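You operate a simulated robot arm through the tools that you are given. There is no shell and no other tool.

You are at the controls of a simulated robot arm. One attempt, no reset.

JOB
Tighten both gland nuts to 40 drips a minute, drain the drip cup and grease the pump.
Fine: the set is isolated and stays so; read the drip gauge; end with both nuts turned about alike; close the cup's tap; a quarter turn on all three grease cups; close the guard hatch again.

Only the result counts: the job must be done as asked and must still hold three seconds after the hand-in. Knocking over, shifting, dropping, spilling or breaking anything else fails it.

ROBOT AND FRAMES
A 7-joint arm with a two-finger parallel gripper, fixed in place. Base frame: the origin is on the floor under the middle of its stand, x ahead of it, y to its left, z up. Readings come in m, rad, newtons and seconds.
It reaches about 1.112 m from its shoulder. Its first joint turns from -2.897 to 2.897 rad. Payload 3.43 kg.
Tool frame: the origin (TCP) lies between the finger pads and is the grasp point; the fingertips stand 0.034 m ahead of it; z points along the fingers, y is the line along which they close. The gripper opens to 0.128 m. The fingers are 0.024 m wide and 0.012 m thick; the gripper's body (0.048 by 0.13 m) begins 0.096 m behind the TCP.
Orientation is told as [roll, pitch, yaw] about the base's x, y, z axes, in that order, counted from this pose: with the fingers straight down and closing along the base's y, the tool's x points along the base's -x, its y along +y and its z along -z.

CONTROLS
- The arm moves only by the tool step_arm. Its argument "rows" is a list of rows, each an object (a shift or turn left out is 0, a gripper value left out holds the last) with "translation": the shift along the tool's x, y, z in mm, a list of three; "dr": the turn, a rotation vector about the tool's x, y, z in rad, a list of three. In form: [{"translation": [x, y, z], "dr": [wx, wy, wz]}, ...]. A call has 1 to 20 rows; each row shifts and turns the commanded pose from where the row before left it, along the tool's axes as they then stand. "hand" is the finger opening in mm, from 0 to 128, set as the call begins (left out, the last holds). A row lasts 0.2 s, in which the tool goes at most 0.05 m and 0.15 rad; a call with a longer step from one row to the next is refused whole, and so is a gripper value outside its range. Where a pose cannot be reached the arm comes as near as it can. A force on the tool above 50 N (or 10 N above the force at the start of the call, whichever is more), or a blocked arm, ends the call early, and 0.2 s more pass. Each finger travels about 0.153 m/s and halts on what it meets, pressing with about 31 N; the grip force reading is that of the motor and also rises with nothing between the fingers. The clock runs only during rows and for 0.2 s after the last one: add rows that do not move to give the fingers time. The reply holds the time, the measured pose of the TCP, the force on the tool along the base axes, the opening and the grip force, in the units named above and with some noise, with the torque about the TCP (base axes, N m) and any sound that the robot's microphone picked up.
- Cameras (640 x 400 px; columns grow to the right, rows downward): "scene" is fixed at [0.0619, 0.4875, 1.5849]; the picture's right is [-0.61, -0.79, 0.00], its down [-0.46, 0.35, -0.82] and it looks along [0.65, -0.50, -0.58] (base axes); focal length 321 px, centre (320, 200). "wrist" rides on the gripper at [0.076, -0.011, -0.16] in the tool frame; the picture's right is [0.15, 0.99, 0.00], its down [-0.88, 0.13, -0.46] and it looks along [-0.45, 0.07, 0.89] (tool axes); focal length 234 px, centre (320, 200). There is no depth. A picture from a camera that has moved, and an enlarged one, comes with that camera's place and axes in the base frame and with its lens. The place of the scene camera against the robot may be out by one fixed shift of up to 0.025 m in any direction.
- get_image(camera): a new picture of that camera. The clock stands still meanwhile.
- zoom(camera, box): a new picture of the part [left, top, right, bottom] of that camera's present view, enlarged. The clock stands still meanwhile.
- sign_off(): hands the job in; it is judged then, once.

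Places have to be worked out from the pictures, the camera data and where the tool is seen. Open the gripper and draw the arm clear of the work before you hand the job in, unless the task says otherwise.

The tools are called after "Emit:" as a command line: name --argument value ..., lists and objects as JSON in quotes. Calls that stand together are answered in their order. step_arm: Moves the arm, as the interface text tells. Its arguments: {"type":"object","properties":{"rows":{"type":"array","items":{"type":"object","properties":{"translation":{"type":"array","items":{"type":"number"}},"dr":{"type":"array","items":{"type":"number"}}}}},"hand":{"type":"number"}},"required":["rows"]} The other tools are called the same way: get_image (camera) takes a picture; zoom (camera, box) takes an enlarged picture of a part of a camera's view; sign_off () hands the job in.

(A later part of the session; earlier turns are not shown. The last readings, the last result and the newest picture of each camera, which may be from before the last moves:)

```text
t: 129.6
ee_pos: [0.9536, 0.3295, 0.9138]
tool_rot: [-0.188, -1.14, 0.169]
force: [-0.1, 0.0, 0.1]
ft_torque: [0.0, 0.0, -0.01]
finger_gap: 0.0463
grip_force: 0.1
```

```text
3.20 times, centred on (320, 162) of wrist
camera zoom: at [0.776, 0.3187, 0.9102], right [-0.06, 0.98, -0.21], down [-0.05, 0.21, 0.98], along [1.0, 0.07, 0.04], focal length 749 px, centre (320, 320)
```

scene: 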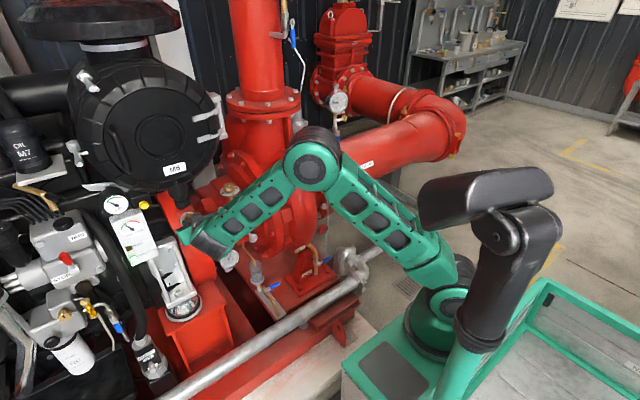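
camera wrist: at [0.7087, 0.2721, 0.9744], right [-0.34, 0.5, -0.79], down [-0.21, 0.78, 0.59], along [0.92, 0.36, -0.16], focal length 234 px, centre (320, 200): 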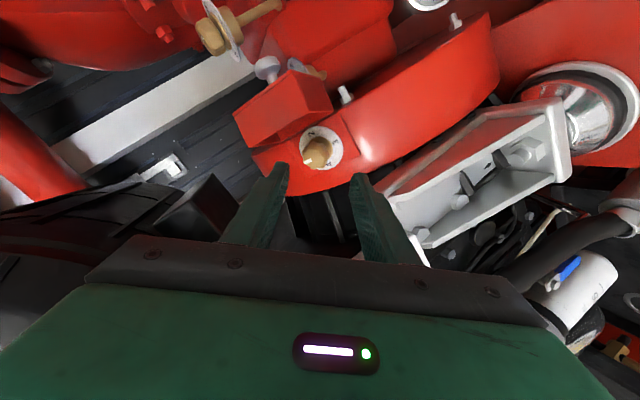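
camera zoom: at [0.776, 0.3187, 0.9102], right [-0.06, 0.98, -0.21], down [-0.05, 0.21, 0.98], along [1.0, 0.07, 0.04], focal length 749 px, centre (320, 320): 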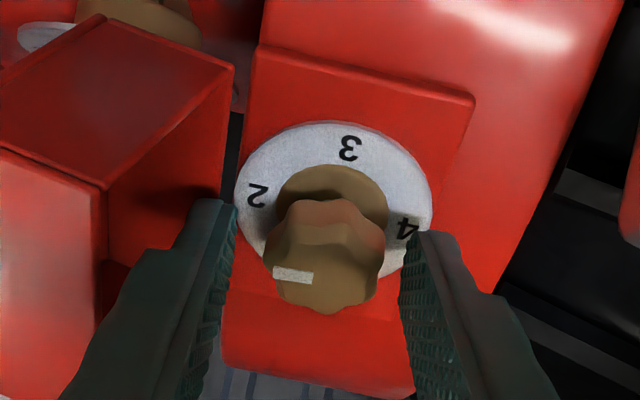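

Emit:
zoom --camera "scene" --box '[160, 190, 224, 240]'

Emit:
step_arm --rows '[{"dr": [0, 0, -0.116]}, {"dr": [0, 0, -0.116]}, {"dr": [0, 0, -0.116]}, {"dr": [0, 0, -0.116]}, {"dr": [0, 0, -0.116]}, {"dr": [0, 0, -0.116]}, {"dr": [0, 0, -0.116]}, {}]'

Emit:
zoom --camera "scene" --box '[160, 190, 224, 240]'

Emit:
zoom --camera "wrist" --box '[220, 100, 420, 225]'

```text
8.00 times, centred on (192, 215) of scene
camera zoom: at [0.0619, 0.4875, 1.5849], right [-0.61, -0.79, 0.0], down [-0.46, 0.35, -0.82], along [0.65, -0.5, -0.58], focal length 2568 px, centre (1344, 80)
```

zoom: 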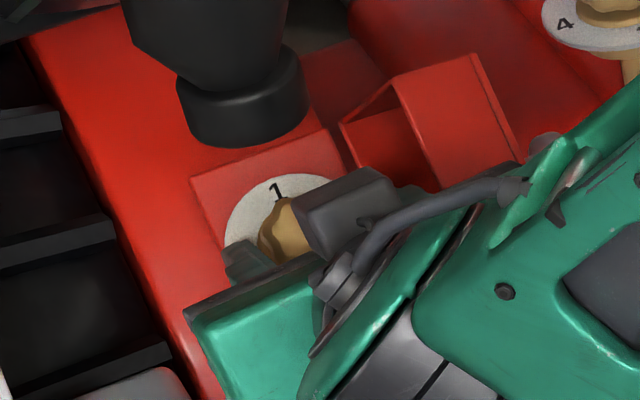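

```text
t: 131.4
ee_pos: [0.9537, 0.3289, 0.9136]
tool_rot: [-1.048, -0.602, 1.218]
force: [-0.1, 0.0, 0.2]
ft_torque: [0.03, 0.03, -0.01]
finger_gap: 0.046
grip_force: 0.1
```

```text
8.00 times, centred on (192, 215) of scene
camera zoom: at [0.0619, 0.4875, 1.5849], right [-0.61, -0.79, 0.0], down [-0.46, 0.35, -0.82], along [0.65, -0.5, -0.58], focal length 2568 px, centre (1344, 80)
```

zoom: 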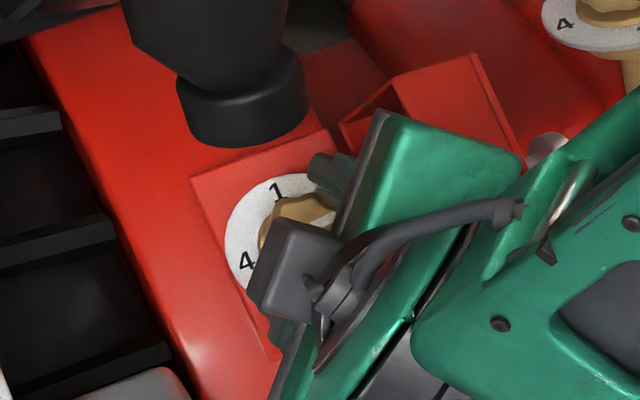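

```text
3.20 times, centred on (320, 162) of wrist
camera zoom: at [0.7891, 0.2698, 0.9431], right [-0.34, 0.51, -0.79], down [-0.2, 0.78, 0.59], along [0.92, 0.36, -0.16], focal length 749 px, centre (320, 320)
```

zoom: 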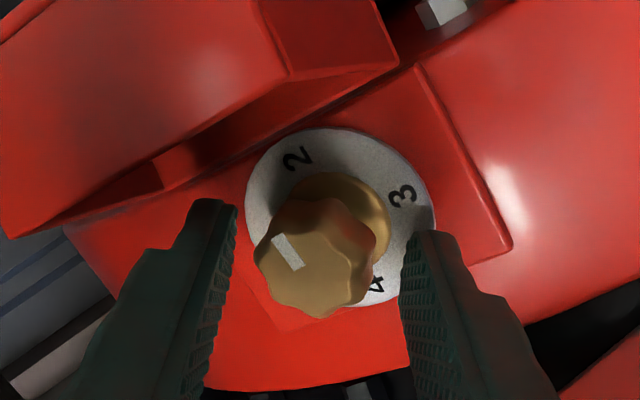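

From the dial labels I estimate the mark has moved about 65° so far. I grip again and turn roughly another 27°.

Emit:
step_arm --rows '[{"translation": [0, -1.5, 0]}, {}]'

Emit:
step_arm --rows '[{}, {}, {}]' --hand 26

Emit:
step_arm --rows '[{"dr": [0, 0, 0.117]}, {"dr": [0, 0, 0.117]}, {"dr": [0, 0, 0.117]}, {"dr": [0, 0, 0.117]}, {}]'

Emit:
zoom --camera "wrist" --box '[220, 100, 420, 225]'

```text
t: 132.0
ee_pos: [0.9541, 0.3297, 0.9162]
tool_rot: [-1.048, -0.604, 1.218]
force: [0.8, -0.4, 0.6]
ft_torque: [0.0, -0.01, 0.0]
finger_gap: 0.0457
grip_force: 0.1
```

```text
t: 132.8
ee_pos: [0.9535, 0.3281, 0.9144]
tool_rot: [-1.047, -0.604, 1.216]
force: [-0.3, 1.7, -4.0]
ft_torque: [0.24, 0.37, 0.25]
finger_gap: 0.0347
grip_force: 44.9
```

```text
t: 134.0
ee_pos: [0.9521, 0.33, 0.914]
tool_rot: [-0.744, -0.979, 0.801]
force: [-13.9, 4.9, -3.1]
ft_torque: [0.32, 0.99, 0.39]
finger_gap: 0.0329
grip_force: 45.4
```

```text
3.20 times, centred on (320, 162) of wrist
camera zoom: at [0.7787, 0.2948, 0.9205], right [-0.19, 0.85, -0.5], down [-0.09, 0.49, 0.87], along [0.98, 0.21, -0.02], focal length 749 px, centre (320, 320)
```

zoom: 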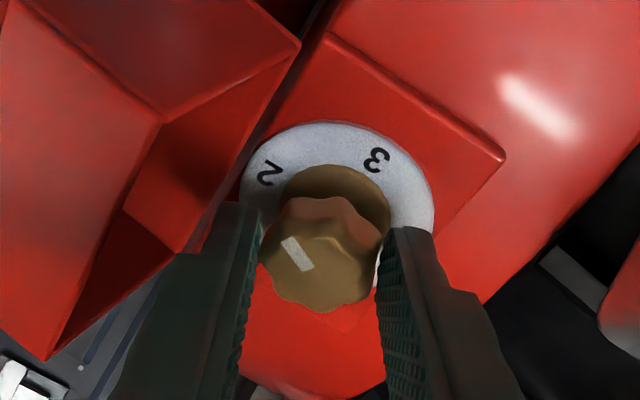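

I release, retreat and move aside so the scene camera can see the mark clearly.

Emit:
step_arm --rows '[{}, {}, {}]' --hand 48

Emit:
step_arm --rows '[{"translation": [0, 0, -30]}, {"translation": [0, 0, -40]}, {"translation": [0, 0, -40]}, {"translation": [30, -30, 0]}, {"translation": [30, -30, 0]}, {}]'

Emit:
zoom --camera "scene" --box '[160, 190, 224, 240]'

Emit:
get_image --camera "wrist"

```text
t: 134.8
ee_pos: [0.9536, 0.3275, 0.9149]
tool_rot: [-0.749, -0.977, 0.803]
force: [-0.1, -1.0, 0.0]
ft_torque: [0.03, 0.01, 0.03]
finger_gap: 0.0478
grip_force: 0.1
```

```text
t: 136.2
ee_pos: [0.8392, 0.251, 0.9356]
tool_rot: [-0.746, -0.978, 0.804]
force: [-0.2, 0.6, 0.3]
ft_torque: [-0.01, 0.0, 0.03]
finger_gap: 0.0479
grip_force: 0.0
```

```text
8.00 times, centred on (192, 215) of scene
camera zoom: at [0.0619, 0.4875, 1.5849], right [-0.61, -0.79, 0.0], down [-0.46, 0.35, -0.82], along [0.65, -0.5, -0.58], focal length 2568 px, centre (1344, 80)
```

zoom: 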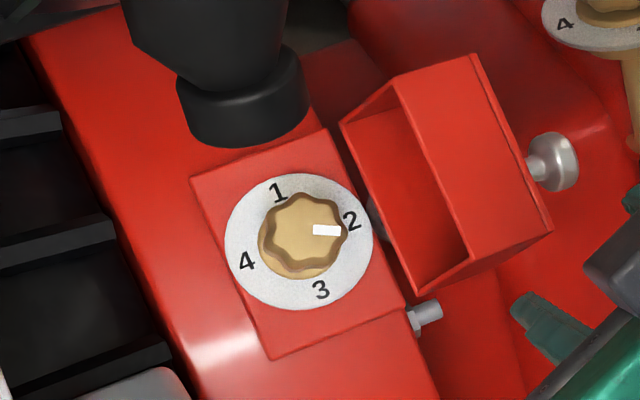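

```text
taken
camera wrist: at [0.6645, 0.2169, 0.9408], right [-0.19, 0.85, -0.5], down [-0.09, 0.49, 0.87], along [0.98, 0.21, -0.02], focal length 234 px, centre (320, 200)
```

wrist: 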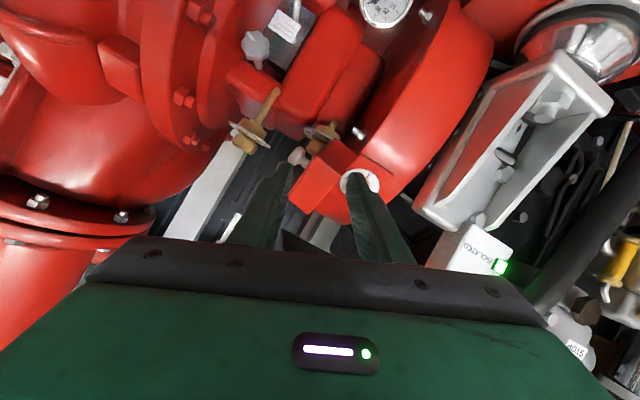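

Emit:
zoom --camera "scene" --box '[178, 208, 202, 228]'

Emit:
zoom --camera "wrist" --box '[330, 160, 390, 200]'

```text
16.00 times, centred on (190, 218) of scene
camera zoom: at [0.0619, 0.4875, 1.5849], right [-0.61, -0.79, 0.0], down [-0.46, 0.35, -0.82], along [0.65, -0.5, -0.58], focal length 5135 px, centre (2400, -88)
```

zoom: 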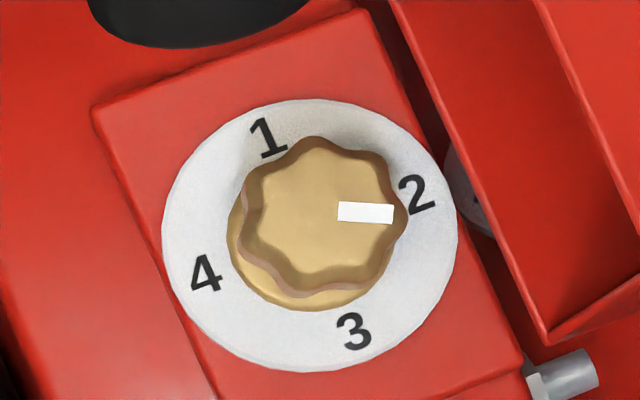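

```text
10.00 times, centred on (360, 180) of wrist
camera zoom: at [0.6645, 0.2169, 0.9408], right [-0.19, 0.85, -0.5], down [-0.09, 0.49, 0.87], along [0.98, 0.21, -0.02], focal length 2342 px, centre (-80, 400)
```

zoom: 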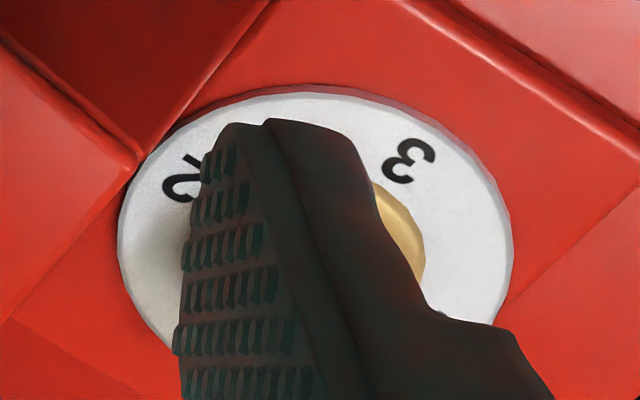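

The 16× zoom shows the mark about 20° past 2, so the knob has turned about 111° in total; the wrist view misled me. I go back, re-grip in the same orientation and turn it back 22° to leave exactly a quarter turn.

Emit:
step_arm --rows '[{"translation": [-30, 30, 0]}, {"translation": [-30, 30, 0]}, {"translation": [0, 0, 40]}, {"translation": [0, 0, 40]}, {}]'

Emit:
zoom --camera "wrist" --box '[220, 100, 420, 225]'

```text
t: 137.4
ee_pos: [0.9245, 0.3305, 0.9266]
tool_rot: [-0.749, -0.978, 0.804]
force: [0.1, -0.2, -0.4]
ft_torque: [0.03, 0.02, -0.01]
finger_gap: 0.048
grip_force: 0.1
```

```text
3.20 times, centred on (320, 162) of wrist
camera zoom: at [0.7501, 0.2956, 0.9328], right [-0.19, 0.85, -0.5], down [-0.09, 0.49, 0.87], along [0.98, 0.21, -0.02], focal length 749 px, centre (320, 320)
```

zoom: 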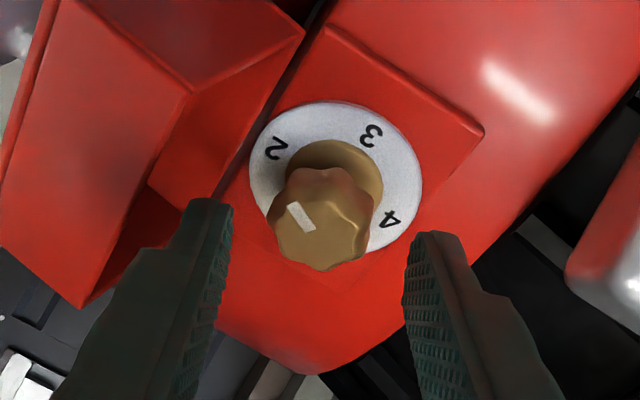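

This view agrees (about 113° from its start at 1). I advance the last 30 mm, grip and turn back 23°.

Emit:
step_arm --rows '[{"translation": [0, 0, 15]}, {"translation": [0, 0, 15]}, {}]'

Emit:
step_arm --rows '[{}, {}, {}]' --hand 26

Emit:
step_arm --rows '[{"dr": [0, 0, -0.1]}, {"dr": [0, 0, -0.1]}, {"dr": [0, 0, -0.1]}, {"dr": [0, 0, -0.095]}, {}]'

Emit:
zoom --camera "wrist" --box '[220, 100, 420, 225]'

```text
t: 138.2
ee_pos: [0.9543, 0.3269, 0.9146]
tool_rot: [-0.748, -0.978, 0.804]
force: [-0.6, 0.3, 0.2]
ft_torque: [-0.01, -0.02, 0.0]
finger_gap: 0.0479
grip_force: 0.0
```

```text
t: 139.0
ee_pos: [0.9521, 0.3285, 0.9137]
tool_rot: [-0.745, -0.979, 0.803]
force: [3.3, 9.9, -5.9]
ft_torque: [0.47, 0.08, 0.72]
finger_gap: 0.033
grip_force: 45.1
```

```text
t: 140.2
ee_pos: [0.9527, 0.33, 0.9141]
tool_rot: [-1.023, -0.665, 1.174]
force: [-15.4, 3.7, -0.3]
ft_torque: [0.42, 0.21, 0.61]
finger_gap: 0.0338
grip_force: 45.2
```

```text
3.20 times, centred on (320, 162) of wrist
camera zoom: at [0.7866, 0.2723, 0.9403], right [-0.32, 0.57, -0.75], down [-0.18, 0.74, 0.64], along [0.93, 0.34, -0.13], focal length 749 px, centre (320, 320)
```

zoom: 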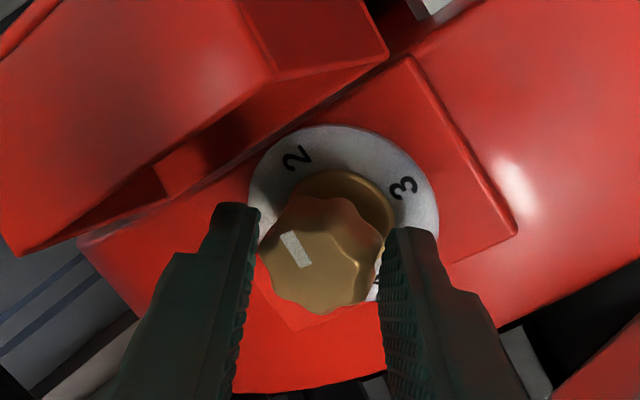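

Emit:
step_arm --rows '[{}, {}, {}]' --hand 48

Emit:
step_arm --rows '[{"translation": [0, 0, -30]}, {"translation": [0, 0, -40]}, {"translation": [0, 0, -40]}, {"translation": [40, -10, 0]}, {"translation": [40, -10, 0]}, {}]'

Emit:
zoom --camera "scene" --box '[178, 208, 202, 228]'

Emit:
zoom --camera "scene" --box '[160, 190, 224, 240]'

```text
t: 141.0
ee_pos: [0.9544, 0.328, 0.9143]
tool_rot: [-1.021, -0.666, 1.171]
force: [-0.4, -0.6, -0.4]
ft_torque: [0.0, 0.01, -0.02]
finger_gap: 0.0478
grip_force: 0.0
```

```text
t: 142.4
ee_pos: [0.8347, 0.2587, 0.9258]
tool_rot: [-1.02, -0.67, 1.171]
force: [0.2, 0.2, 0.2]
ft_torque: [0.0, 0.01, -0.02]
finger_gap: 0.0479
grip_force: 0.0
```

```text
16.00 times, centred on (190, 218) of scene
camera zoom: at [0.0619, 0.4875, 1.5849], right [-0.61, -0.79, 0.0], down [-0.46, 0.35, -0.82], along [0.65, -0.5, -0.58], focal length 5135 px, centre (2400, -88)
```

zoom: 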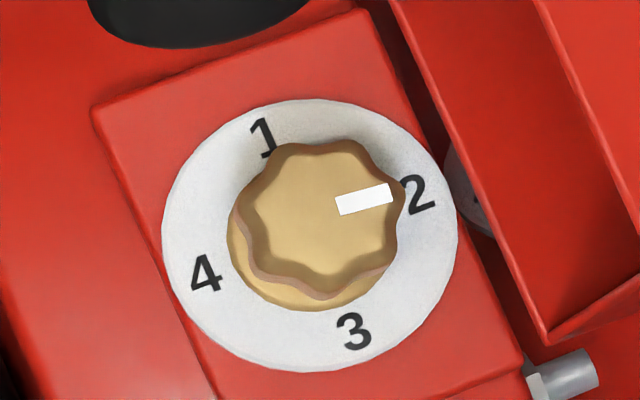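

```text
8.00 times, centred on (192, 215) of scene
camera zoom: at [0.0619, 0.4875, 1.5849], right [-0.61, -0.79, 0.0], down [-0.46, 0.35, -0.82], along [0.65, -0.5, -0.58], focal length 2568 px, centre (1344, 80)
```

zoom: 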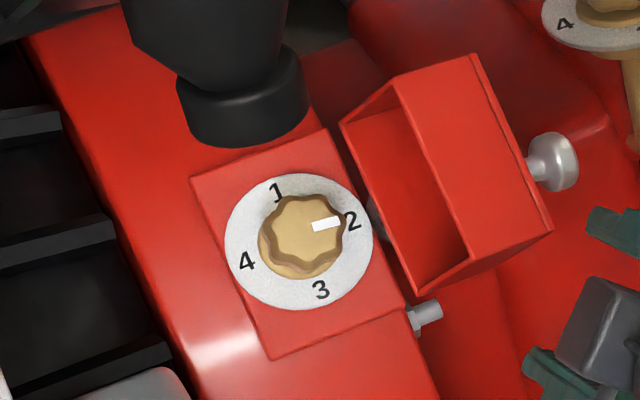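

The mark now points at 2, within about 5° of an exact quarter turn. I double-check cups 1 and 2, the gauge and the nuts from the scene camera while I'm clear.

Emit:
zoom --camera "scene" --box '[216, 176, 244, 198]'

Emit:
zoom --camera "scene" --box '[194, 200, 222, 222]'

Emit:
zoom --camera "scene" --box '[205, 240, 253, 270]'

Emit:
get_image --camera "scene"

Emit:
get_image --camera "wrist"

```text
16.00 times, centred on (230, 187) of scene
camera zoom: at [0.0619, 0.4875, 1.5849], right [-0.61, -0.79, 0.0], down [-0.46, 0.35, -0.82], along [0.65, -0.5, -0.58], focal length 5135 px, centre (1760, 408)
```

zoom: 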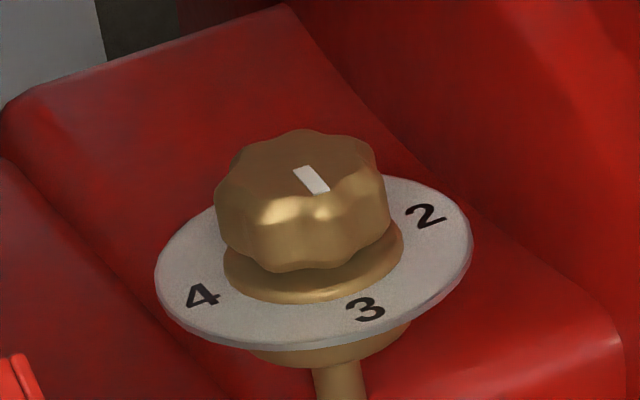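

```text
16.00 times, centred on (208, 211) of scene
camera zoom: at [0.0619, 0.4875, 1.5849], right [-0.61, -0.79, 0.0], down [-0.46, 0.35, -0.82], along [0.65, -0.5, -0.58], focal length 5135 px, centre (2112, 24)
```

zoom: 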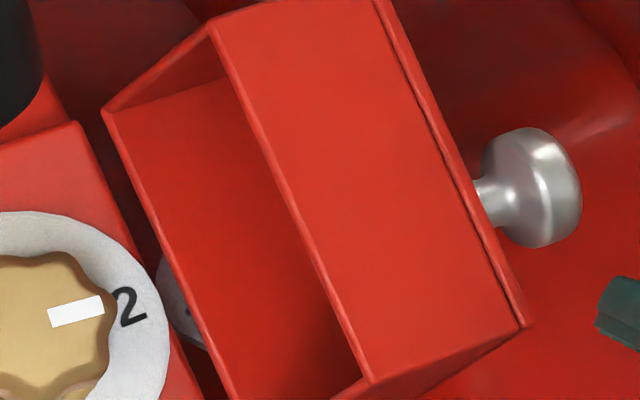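

```text
13.33 times, centred on (229, 255) of scene
camera zoom: at [0.0619, 0.4875, 1.5849], right [-0.61, -0.79, 0.0], down [-0.46, 0.35, -0.82], along [0.65, -0.5, -0.58], focal length 4279 px, centre (1533, -533)
```

zoom: 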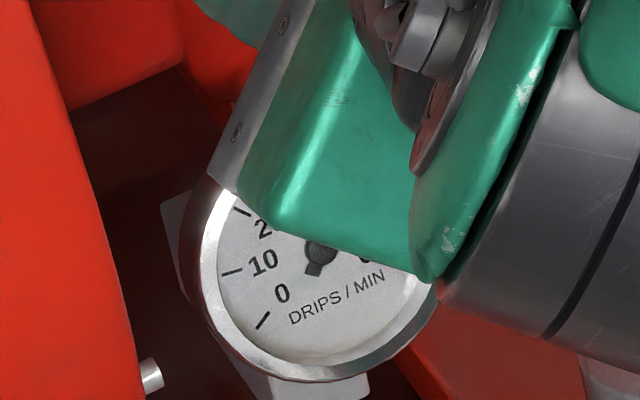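

```text
taken
```

scene: 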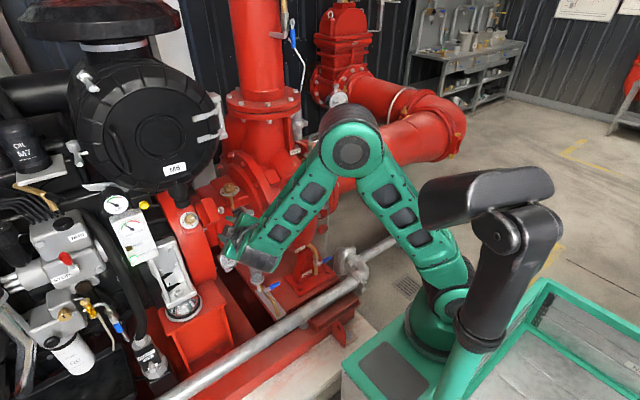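

```text
taken
camera wrist: at [0.668, 0.2033, 0.9499], right [-0.32, 0.58, -0.75], down [-0.18, 0.74, 0.64], along [0.93, 0.34, -0.13], focal length 234 px, centre (320, 200)
```

wrist: 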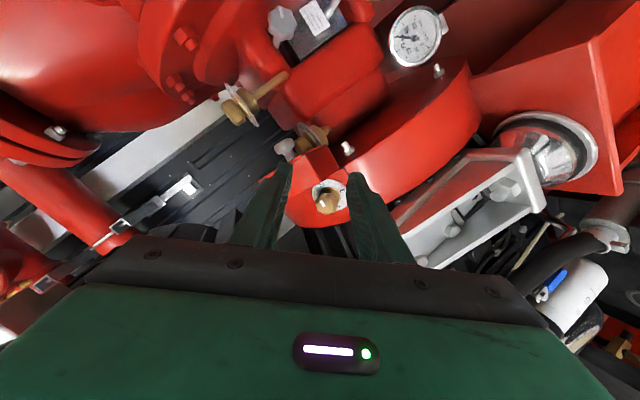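

All three cups are at a quarter turn. Now I close the hatch: I spin the tool level with fingers closed and position them on the outer (-y) side of the open hatch, below its knob, to push it shut.

Emit:
step_arm --rows '[{"dr": [0, 0, 0.117]}, {"dr": [0, 0, 0.117]}, {"dr": [0, 0, 0.117]}, {"dr": [0, 0, 0.117]}, {"dr": [0, 0, 0.117]}, {"dr": [0, 0, 0.117]}, {"dr": [0, 0, 0.117]}, {"translation": [-9.9, -44, 5]}, {}]' --hand 0

Emit:
get_image --camera "wrist"

Emit:
zoom --camera "wrist" --box '[240, 90, 440, 215]'

Emit:
zoom --camera "scene" --box '[140, 160, 300, 260]'

```text
t: 144.4
ee_pos: [0.8435, 0.2145, 0.9302]
tool_rot: [-0.012, -1.149, -0.025]
force: [-0.9, -0.2, -0.3]
ft_torque: [0.0, -0.03, 0.01]
finger_gap: 0.0001
grip_force: 31.1
```

```text
taken
camera wrist: at [0.6643, 0.2106, 0.9269], right [-0.02, 0.99, -0.14], down [-0.05, 0.14, 0.99], along [1.0, 0.03, 0.05], focal length 234 px, centre (320, 200)
```

wrist: 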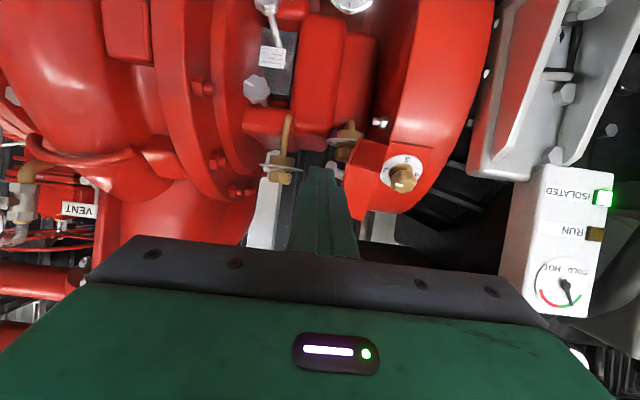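

```text
3.20 times, centred on (340, 152) of wrist
camera zoom: at [0.6643, 0.2106, 0.9269], right [-0.02, 0.99, -0.14], down [-0.05, 0.14, 0.99], along [1.0, 0.03, 0.05], focal length 749 px, centre (256, 352)
```

zoom: 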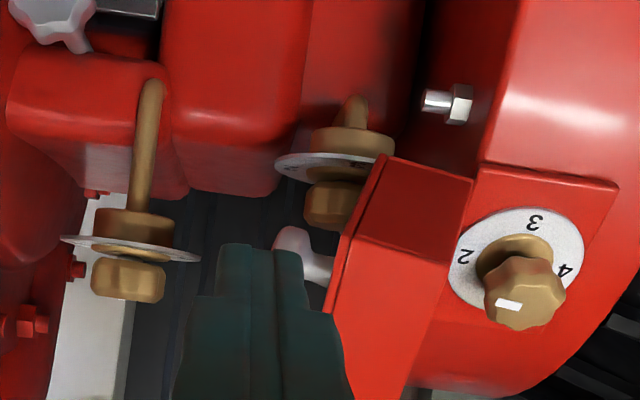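

```text
4.00 times, centred on (220, 210) of scene
camera zoom: at [0.0619, 0.4875, 1.5849], right [-0.61, -0.79, 0.0], down [-0.46, 0.35, -0.82], along [0.65, -0.5, -0.58], focal length 1284 px, centre (720, 160)
```

zoom: 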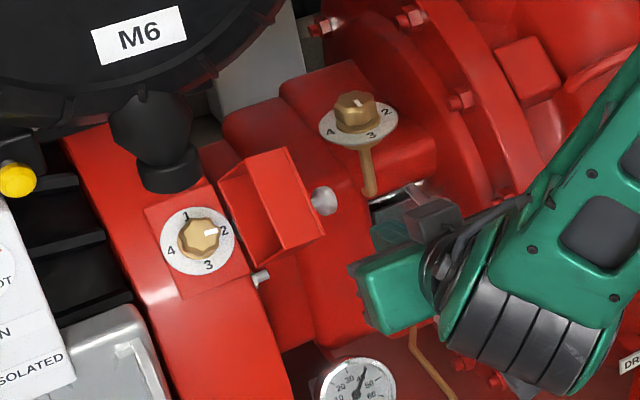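

The hatch's lower edge is close below its knob, so pushing on the knob itself from its -y side is cleaner, and it keeps the hand in the region already proven safe. I move the closed fingertips beside the knob.

Emit:
step_arm --rows '[{"translation": [-21, -25, 20]}, {"translation": [0, 0, 30]}, {"translation": [0, 0, 30]}, {}]'

Emit:
zoom --camera "wrist" --box '[240, 100, 440, 225]'

Emit:
zoom --camera "scene" --box '[160, 170, 256, 230]'

```text
t: 145.4
ee_pos: [0.9236, 0.188, 0.9189]
tool_rot: [-0.016, -1.149, -0.019]
force: [-0.5, 1.0, 1.0]
ft_torque: [-0.03, -0.02, 0.01]
finger_gap: 0.0
grip_force: 31.8
```

```text
3.20 times, centred on (340, 162) of wrist
camera zoom: at [0.7452, 0.1834, 0.9138], right [-0.03, 0.99, -0.14], down [-0.05, 0.14, 0.99], along [1.0, 0.03, 0.05], focal length 749 px, centre (256, 320)
```

zoom: 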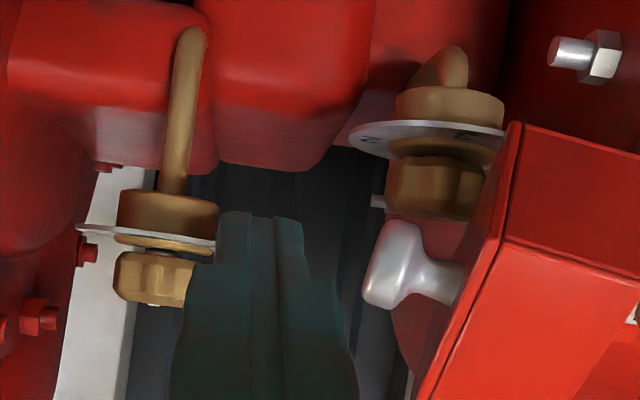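

```text
6.67 times, centred on (208, 200) of scene
camera zoom: at [0.0619, 0.4875, 1.5849], right [-0.61, -0.79, 0.0], down [-0.46, 0.35, -0.82], along [0.65, -0.5, -0.58], focal length 2140 px, centre (1067, 200)
```

zoom: 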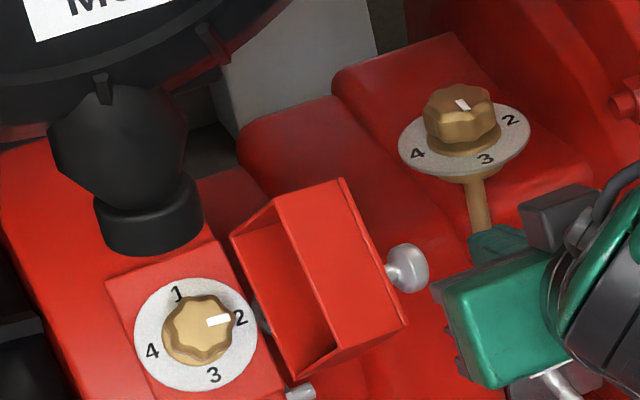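

The fingertips are beside the knob. I go 8 mm deeper and start pushing toward +y, rising with the knob's arc.

Emit:
step_arm --rows '[{"translation": [0, 0, 8]}, {"translation": [0, 15, 0]}, {"translation": [-3.2, 10, -8.4]}, {}]'

Emit:
zoom --camera "wrist" --box '[240, 100, 440, 225]'

Emit:
zoom --camera "scene" --box '[160, 170, 256, 230]'

```text
t: 146.4
ee_pos: [0.9238, 0.2109, 0.9213]
tool_rot: [-0.017, -1.15, -0.02]
force: [-8.0, -9.5, -1.2]
ft_torque: [-0.1, 0.11, -0.22]
finger_gap: 0.0001
grip_force: 30.9
```

```text
3.20 times, centred on (340, 162) of wrist
camera zoom: at [0.7465, 0.2077, 0.9171], right [-0.02, 0.99, -0.14], down [-0.05, 0.14, 0.99], along [1.0, 0.03, 0.05], focal length 749 px, centre (256, 320)
```

zoom: 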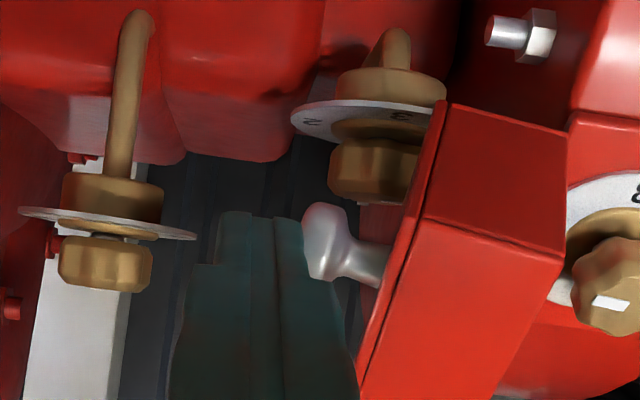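

```text
6.67 times, centred on (208, 200) of scene
camera zoom: at [0.0619, 0.4875, 1.5849], right [-0.61, -0.79, 0.0], down [-0.46, 0.35, -0.82], along [0.65, -0.5, -0.58], focal length 2140 px, centre (1067, 200)
```

zoom: 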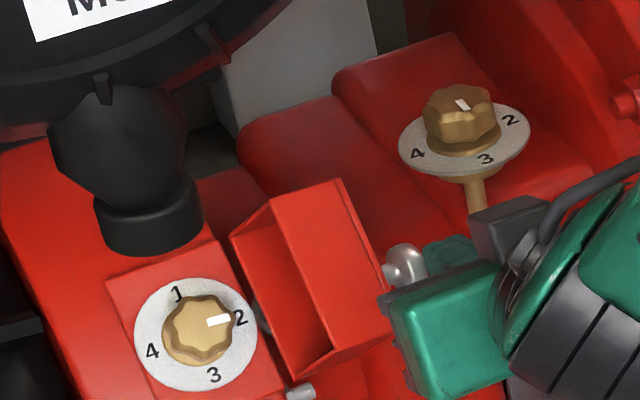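

Contact made and the hatch is starting to move. I keep following the arc.

Emit:
step_arm --rows '[{"translation": [-2.5, 8, -6.5]}, {"translation": [-2.5, 8, -6.5]}, {"translation": [-2, 10, -5]}, {}]'

Emit:
zoom --camera "wrist" --box '[240, 100, 440, 225]'

Emit:
zoom --camera "scene" --box '[160, 170, 256, 230]'

```text
t: 147.0
ee_pos: [0.9061, 0.2223, 0.9418]
tool_rot: [-0.033, -1.161, -0.015]
force: [1.0, -0.3, -1.4]
ft_torque: [0.0, -0.08, 0.03]
finger_gap: 0.0
grip_force: 31.5
stopped in row 2: the force on the tool passed its limit at 54 N (the readings are from after the stop); the commanded pose is now the measured one
```

```text
3.20 times, centred on (340, 162) of wrist
camera zoom: at [0.7275, 0.2191, 0.9343], right [-0.02, 0.99, -0.15], down [-0.06, 0.15, 0.99], along [1.0, 0.02, 0.06], focal length 749 px, centre (256, 320)
```

zoom: 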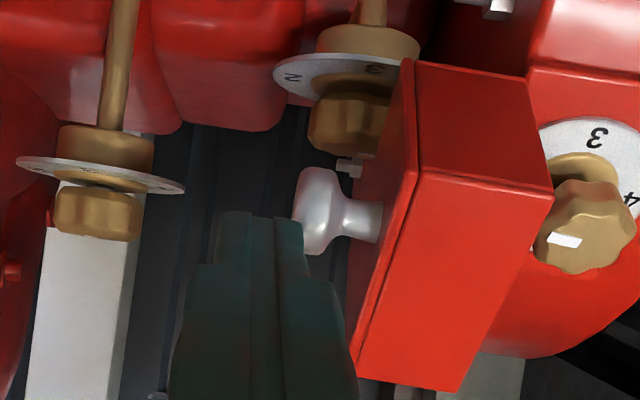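

```text
6.67 times, centred on (208, 200) of scene
camera zoom: at [0.0619, 0.4875, 1.5849], right [-0.61, -0.79, 0.0], down [-0.46, 0.35, -0.82], along [0.65, -0.5, -0.58], focal length 2140 px, centre (1067, 200)
```

zoom: 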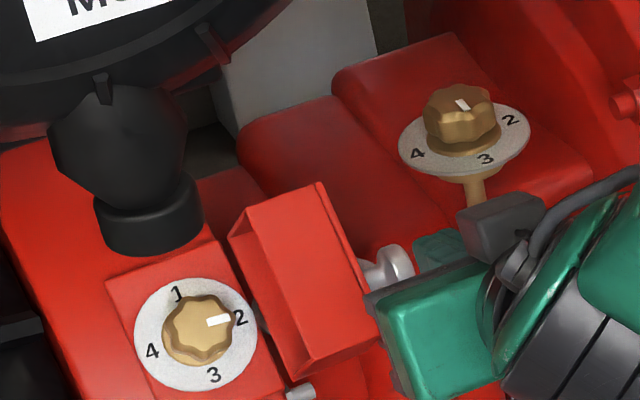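

The hatch moved but the fingertip rode up off the knob. I back off slightly, go deeper again, and push with smaller steps.

Emit:
step_arm --rows '[{"translation": [0, -9, 0]}, {"translation": [4.3, 0, 11.2]}, {"translation": [4.3, 0, 11.2]}, {}]'

Emit:
zoom --camera "wrist" --box '[240, 100, 440, 225]'

```text
t: 148.0
ee_pos: [0.9223, 0.2126, 0.9234]
tool_rot: [-0.031, -1.158, -0.017]
force: [-0.8, -0.6, -0.2]
ft_torque: [-0.03, 0.02, 0.01]
finger_gap: 0.0
grip_force: 30.9
```

```text
3.20 times, centred on (340, 162) of wrist
camera zoom: at [0.744, 0.2095, 0.9179], right [-0.02, 0.99, -0.15], down [-0.06, 0.15, 0.99], along [1.0, 0.02, 0.06], focal length 749 px, centre (256, 320)
```

zoom: 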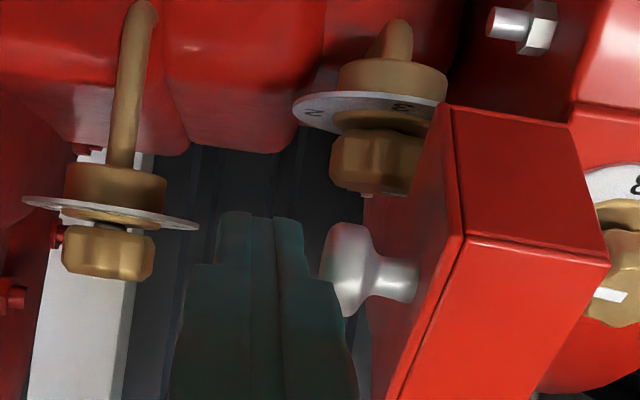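

Emit:
step_arm --rows '[{"translation": [-0.7, 7, -1.9]}, {"translation": [-0.7, 6, -1.9]}, {"translation": [-0.7, 6, -1.9]}, {"translation": [-1, 6, -2.8]}, {}]'

Emit:
zoom --camera "wrist" --box '[240, 100, 440, 225]'

Emit:
zoom --camera "scene" --box '[160, 170, 256, 230]'

```text
t: 149.0
ee_pos: [0.9055, 0.2285, 0.9398]
tool_rot: [-0.053, -1.169, -0.005]
force: [1.2, -0.2, -0.2]
ft_torque: [0.01, -0.09, 0.03]
finger_gap: 0.0001
grip_force: 30.4
stopped in row 4: the force on the tool passed its limit at 55 N (the readings are from after the stop); the commanded pose is now the measured one
```

```text
3.20 times, centred on (340, 162) of wrist
camera zoom: at [0.7279, 0.2271, 0.9319], right [0.0, 0.99, -0.16], down [-0.07, 0.15, 0.99], along [1.0, 0.01, 0.07], focal length 749 px, centre (256, 320)
```

zoom: 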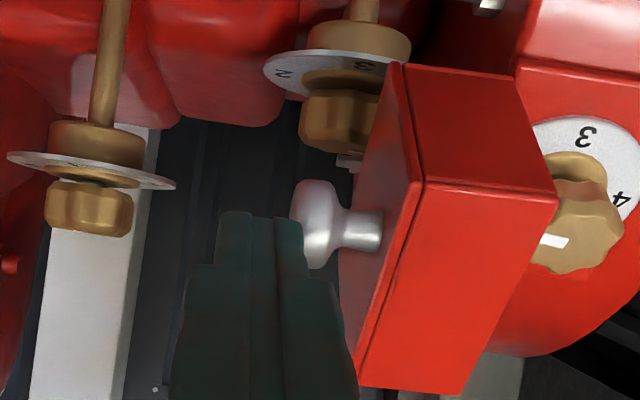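

```text
6.67 times, centred on (208, 200) of scene
camera zoom: at [0.0619, 0.4875, 1.5849], right [-0.61, -0.79, 0.0], down [-0.46, 0.35, -0.82], along [0.65, -0.5, -0.58], focal length 2140 px, centre (1067, 200)
```

zoom: 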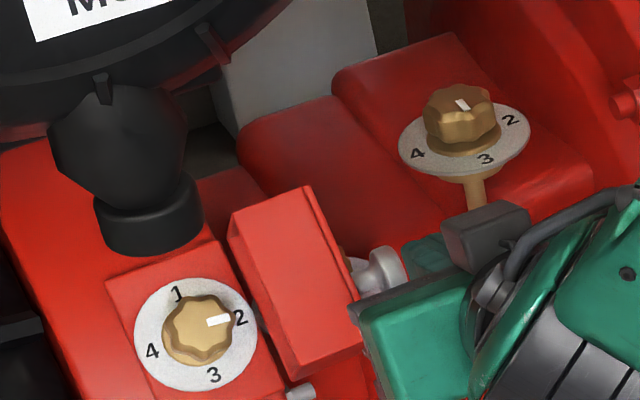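

The fingertip slides off the knob's rounded top. Gripping the knob, as when opening, is more reliable, so I back away and turn the tool to the same side-on orientation I used at the end of opening.

Emit:
step_arm --rows '[{"translation": [0, -5, -30]}, {"translation": [4, 8, -35]}, {"translation": [4, 8, -35]}, {"translation": [4, 8, -33]}, {}]'

Emit:
step_arm --rows '[{"dr": [-0.117, 0.0028, 0.0265]}, {"dr": [-0.117, 0.0028, 0.0265]}, {"dr": [-0.117, 0.0028, 0.0265]}, {"dr": [-0.117, 0.0028, 0.0265]}, {"dr": [-0.117, 0.0028, 0.0265]}, {"dr": [-0.117, 0.0028, 0.0265]}, {"dr": [-0.117, 0.0028, 0.0265]}, {"dr": [-0.117, 0.0028, 0.0265]}, {"dr": [-0.117, 0.0028, 0.0265]}, {}]' --hand 60

Emit:
get_image --camera "wrist"

Emit:
get_image --camera "scene"

```text
t: 150.2
ee_pos: [0.7785, 0.2537, 0.9795]
tool_rot: [-0.052, -1.17, -0.007]
force: [-0.3, 0.2, 0.0]
ft_torque: [-0.01, 0.03, 0.0]
finger_gap: 0.0
grip_force: 31.0
```

```text
t: 152.4
ee_pos: [0.7786, 0.2549, 0.9804]
tool_rot: [1.333, -1.009, -0.374]
force: [0.5, -0.5, -0.7]
ft_torque: [0.0, 0.0, 0.01]
finger_gap: 0.0598
grip_force: 0.1
```

```text
taken
camera wrist: at [0.6626, 0.1317, 0.9296], right [-0.75, 0.54, 0.39], down [0.1, -0.48, 0.87], along [0.66, 0.69, 0.31], focal length 234 px, centre (320, 200)
```

wrist: 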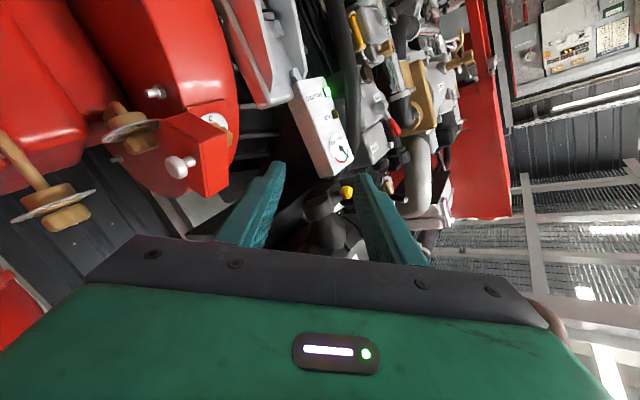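

```text
taken
```

scene: 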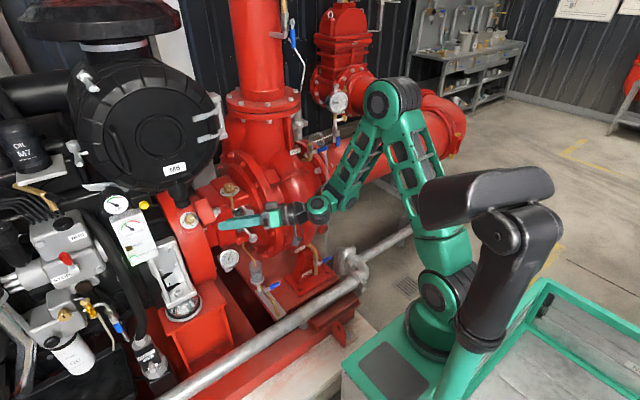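

The knob is at about [0.953, 0.245, 0.915]. I move to a pre-grasp in front of it along the tool axis.

Emit:
step_arm --rows '[{"translation": [-8.2, -39.6, 2.7]}, {"translation": [-8.2, -39.6, 2.7]}, {"translation": [-8.2, -39.6, 2.7]}, {"translation": [-8.2, -39.6, 2.7]}, {}]'

Emit:
get_image --camera "wrist"

Emit:
zoom --camera "wrist" --box '[220, 100, 420, 225]'

Emit:
zoom --camera "scene" --box '[140, 160, 300, 260]'

```text
t: 153.6
ee_pos: [0.9097, 0.1762, 0.9231]
tool_rot: [1.331, -1.01, -0.372]
force: [-1.2, -0.5, -0.2]
ft_torque: [-0.03, 0.01, -0.01]
finger_gap: 0.0602
grip_force: 0.1
```

```text
taken
camera wrist: at [0.7932, 0.0526, 0.8731], right [-0.75, 0.54, 0.39], down [0.1, -0.48, 0.87], along [0.66, 0.69, 0.3], focal length 234 px, centre (320, 200)
```

wrist: 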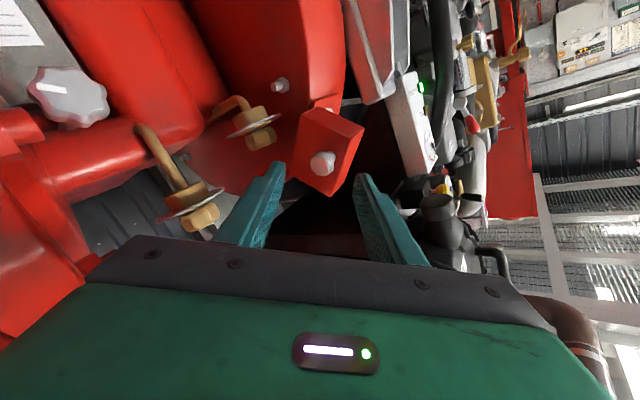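

```text
3.20 times, centred on (320, 162) of wrist
camera zoom: at [0.7932, 0.0526, 0.8731], right [-0.75, 0.54, 0.39], down [0.1, -0.48, 0.87], along [0.66, 0.69, 0.3], focal length 749 px, centre (320, 320)
```

zoom: 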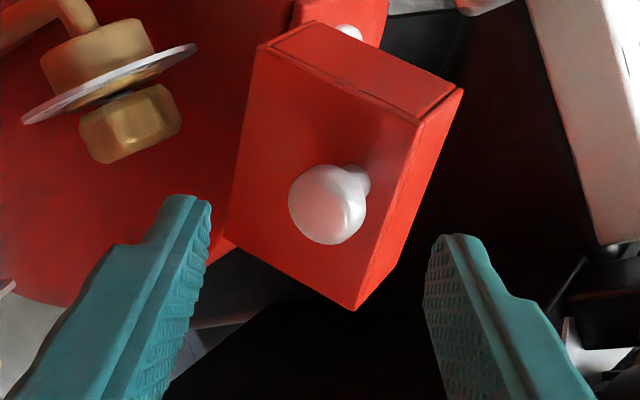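

```text
4.00 times, centred on (220, 210) of scene
camera zoom: at [0.0619, 0.4875, 1.5849], right [-0.61, -0.79, 0.0], down [-0.46, 0.35, -0.82], along [0.65, -0.5, -0.58], focal length 1284 px, centre (720, 160)
```

zoom: 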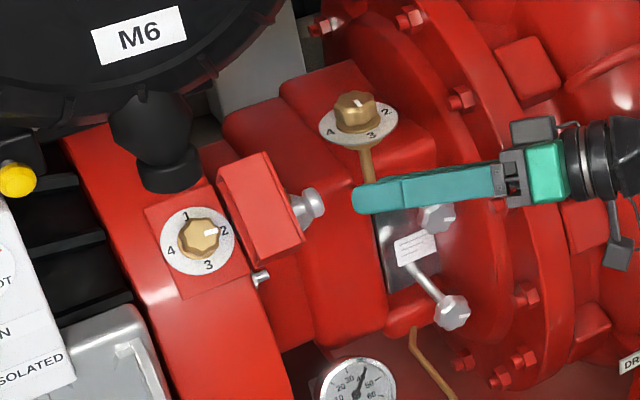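

The knob is 3 mm off centre and about 49 mm ahead. I correct, advance and grip.

Emit:
step_arm --rows '[{"translation": [0, 3, 24]}, {"translation": [0, 0, 24]}, {}]'

Emit:
zoom --camera "wrist" --box '[220, 100, 420, 225]'

Emit:
step_arm --rows '[{}, {}, {}]' --hand 14

Emit:
zoom --camera "wrist" --box '[220, 100, 420, 225]'

```text
t: 154.4
ee_pos: [0.9344, 0.2162, 0.9215]
tool_rot: [1.331, -1.009, -0.371]
force: [-0.1, -0.1, -0.5]
ft_torque: [0.0, 0.0, 0.0]
finger_gap: 0.0598
grip_force: 0.1
```

```text
3.20 times, centred on (320, 162) of wrist
camera zoom: at [0.8168, 0.0939, 0.8703], right [-0.75, 0.54, 0.39], down [0.1, -0.48, 0.87], along [0.66, 0.69, 0.3], focal length 749 px, centre (320, 320)
```

zoom: 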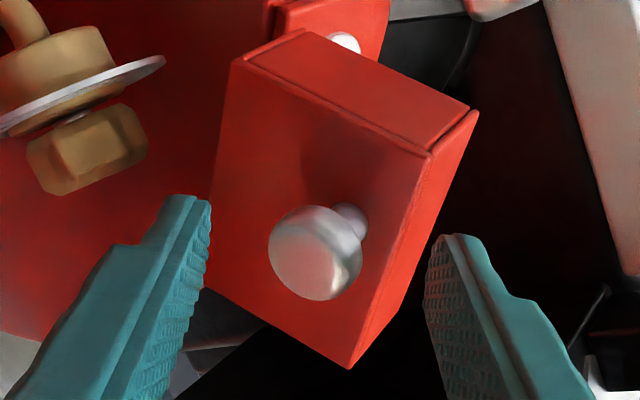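

```text
t: 155.2
ee_pos: [0.9335, 0.2172, 0.9215]
tool_rot: [1.332, -1.01, -0.372]
force: [1.6, 1.1, 0.1]
ft_torque: [0.05, -0.1, -0.08]
finger_gap: 0.0241
grip_force: 45.2
```

```text
3.20 times, centred on (320, 162) of wrist
camera zoom: at [0.8168, 0.0938, 0.8704], right [-0.75, 0.54, 0.39], down [0.1, -0.48, 0.87], along [0.66, 0.69, 0.3], focal length 749 px, centre (320, 320)
```

zoom: 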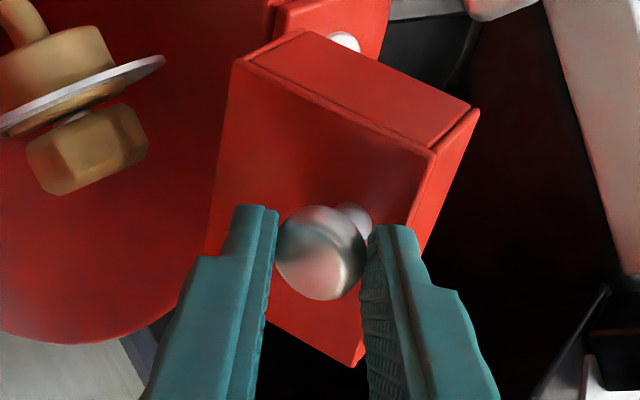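

Gripped at 24 mm. I swing the hatch back along its arc, three steps at a time.

Emit:
step_arm --rows '[{"translation": [-0.4, 12.4, 3.6], "dr": [0.114, 0.0138, -0.0358]}, {"translation": [-0.4, 12.4, 3.6], "dr": [0.114, 0.0138, -0.0358]}, {"translation": [-0.4, 12.4, 3.6], "dr": [0.114, 0.0138, -0.0358]}, {}]'

Emit:
zoom --camera "scene" --box '[140, 160, 300, 260]'

Emit:
zoom --camera "wrist" --box '[220, 100, 420, 225]'

```text
t: 156.2
ee_pos: [0.9152, 0.2497, 0.9376]
tool_rot: [0.842, -1.087, -0.2]
force: [-3.6, -2.3, 5.5]
ft_torque: [-0.03, -0.07, 0.02]
finger_gap: 0.0245
grip_force: 44.9
```

```text
4.00 times, centred on (220, 210) of scene
camera zoom: at [0.0619, 0.4875, 1.5849], right [-0.61, -0.79, 0.0], down [-0.46, 0.35, -0.82], along [0.65, -0.5, -0.58], focal length 1284 px, centre (720, 160)
```

zoom: 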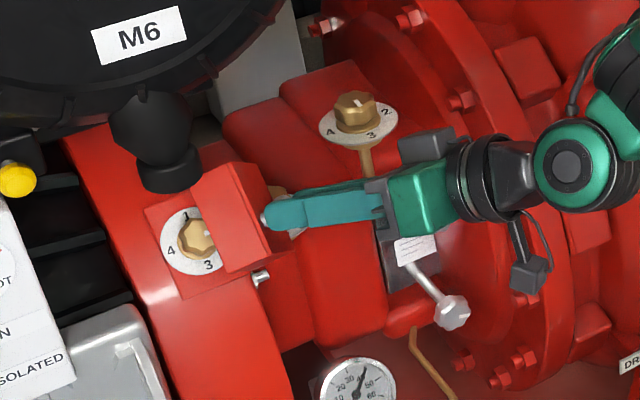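

```text
3.20 times, centred on (320, 162) of wrist
camera zoom: at [0.7705, 0.1506, 0.9159], right [-0.58, 0.79, 0.21], down [0.0, -0.26, 0.97], along [0.82, 0.56, 0.15], focal length 749 px, centre (320, 320)
```

zoom: 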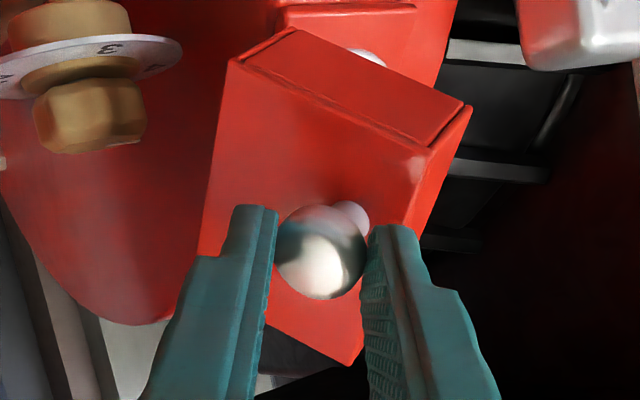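

The hatch swings back smoothly with tiny forces. I continue.

Emit:
step_arm --rows '[{"translation": [-0.4, 12.4, 3.6], "dr": [0.114, 0.0138, -0.0358]}, {"translation": [-0.4, 12.4, 3.6], "dr": [0.114, 0.0138, -0.0358]}, {"translation": [-0.4, 12.4, 3.6], "dr": [0.114, 0.0138, -0.0358]}, {}]'

Emit:
zoom --camera "scene" --box '[140, 160, 300, 260]'

Emit:
get_image --camera "wrist"

```text
t: 157.2
ee_pos: [0.9087, 0.2865, 0.9446]
tool_rot: [0.281, -1.112, 0.043]
force: [4.9, 3.3, 14.1]
ft_torque: [0.45, -0.56, 0.15]
finger_gap: 0.0247
grip_force: 44.6
```

```text
4.00 times, centred on (220, 210) of scene
camera zoom: at [0.0619, 0.4875, 1.5849], right [-0.61, -0.79, 0.0], down [-0.46, 0.35, -0.82], along [0.65, -0.5, -0.58], focal length 1284 px, centre (720, 160)
```

zoom: 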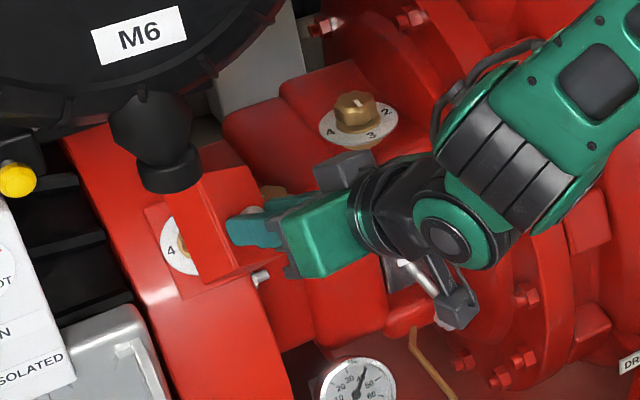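

```text
taken
camera wrist: at [0.7423, 0.2243, 0.9433], right [-0.35, 0.94, -0.01], down [-0.03, 0.0, 1.0], along [0.94, 0.35, 0.03], focal length 234 px, centre (320, 200)
```

wrist: 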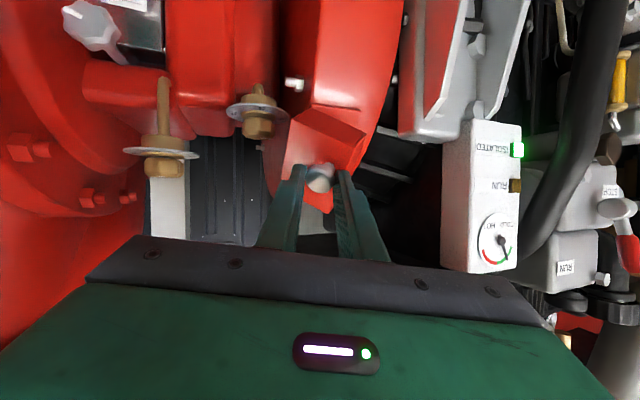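

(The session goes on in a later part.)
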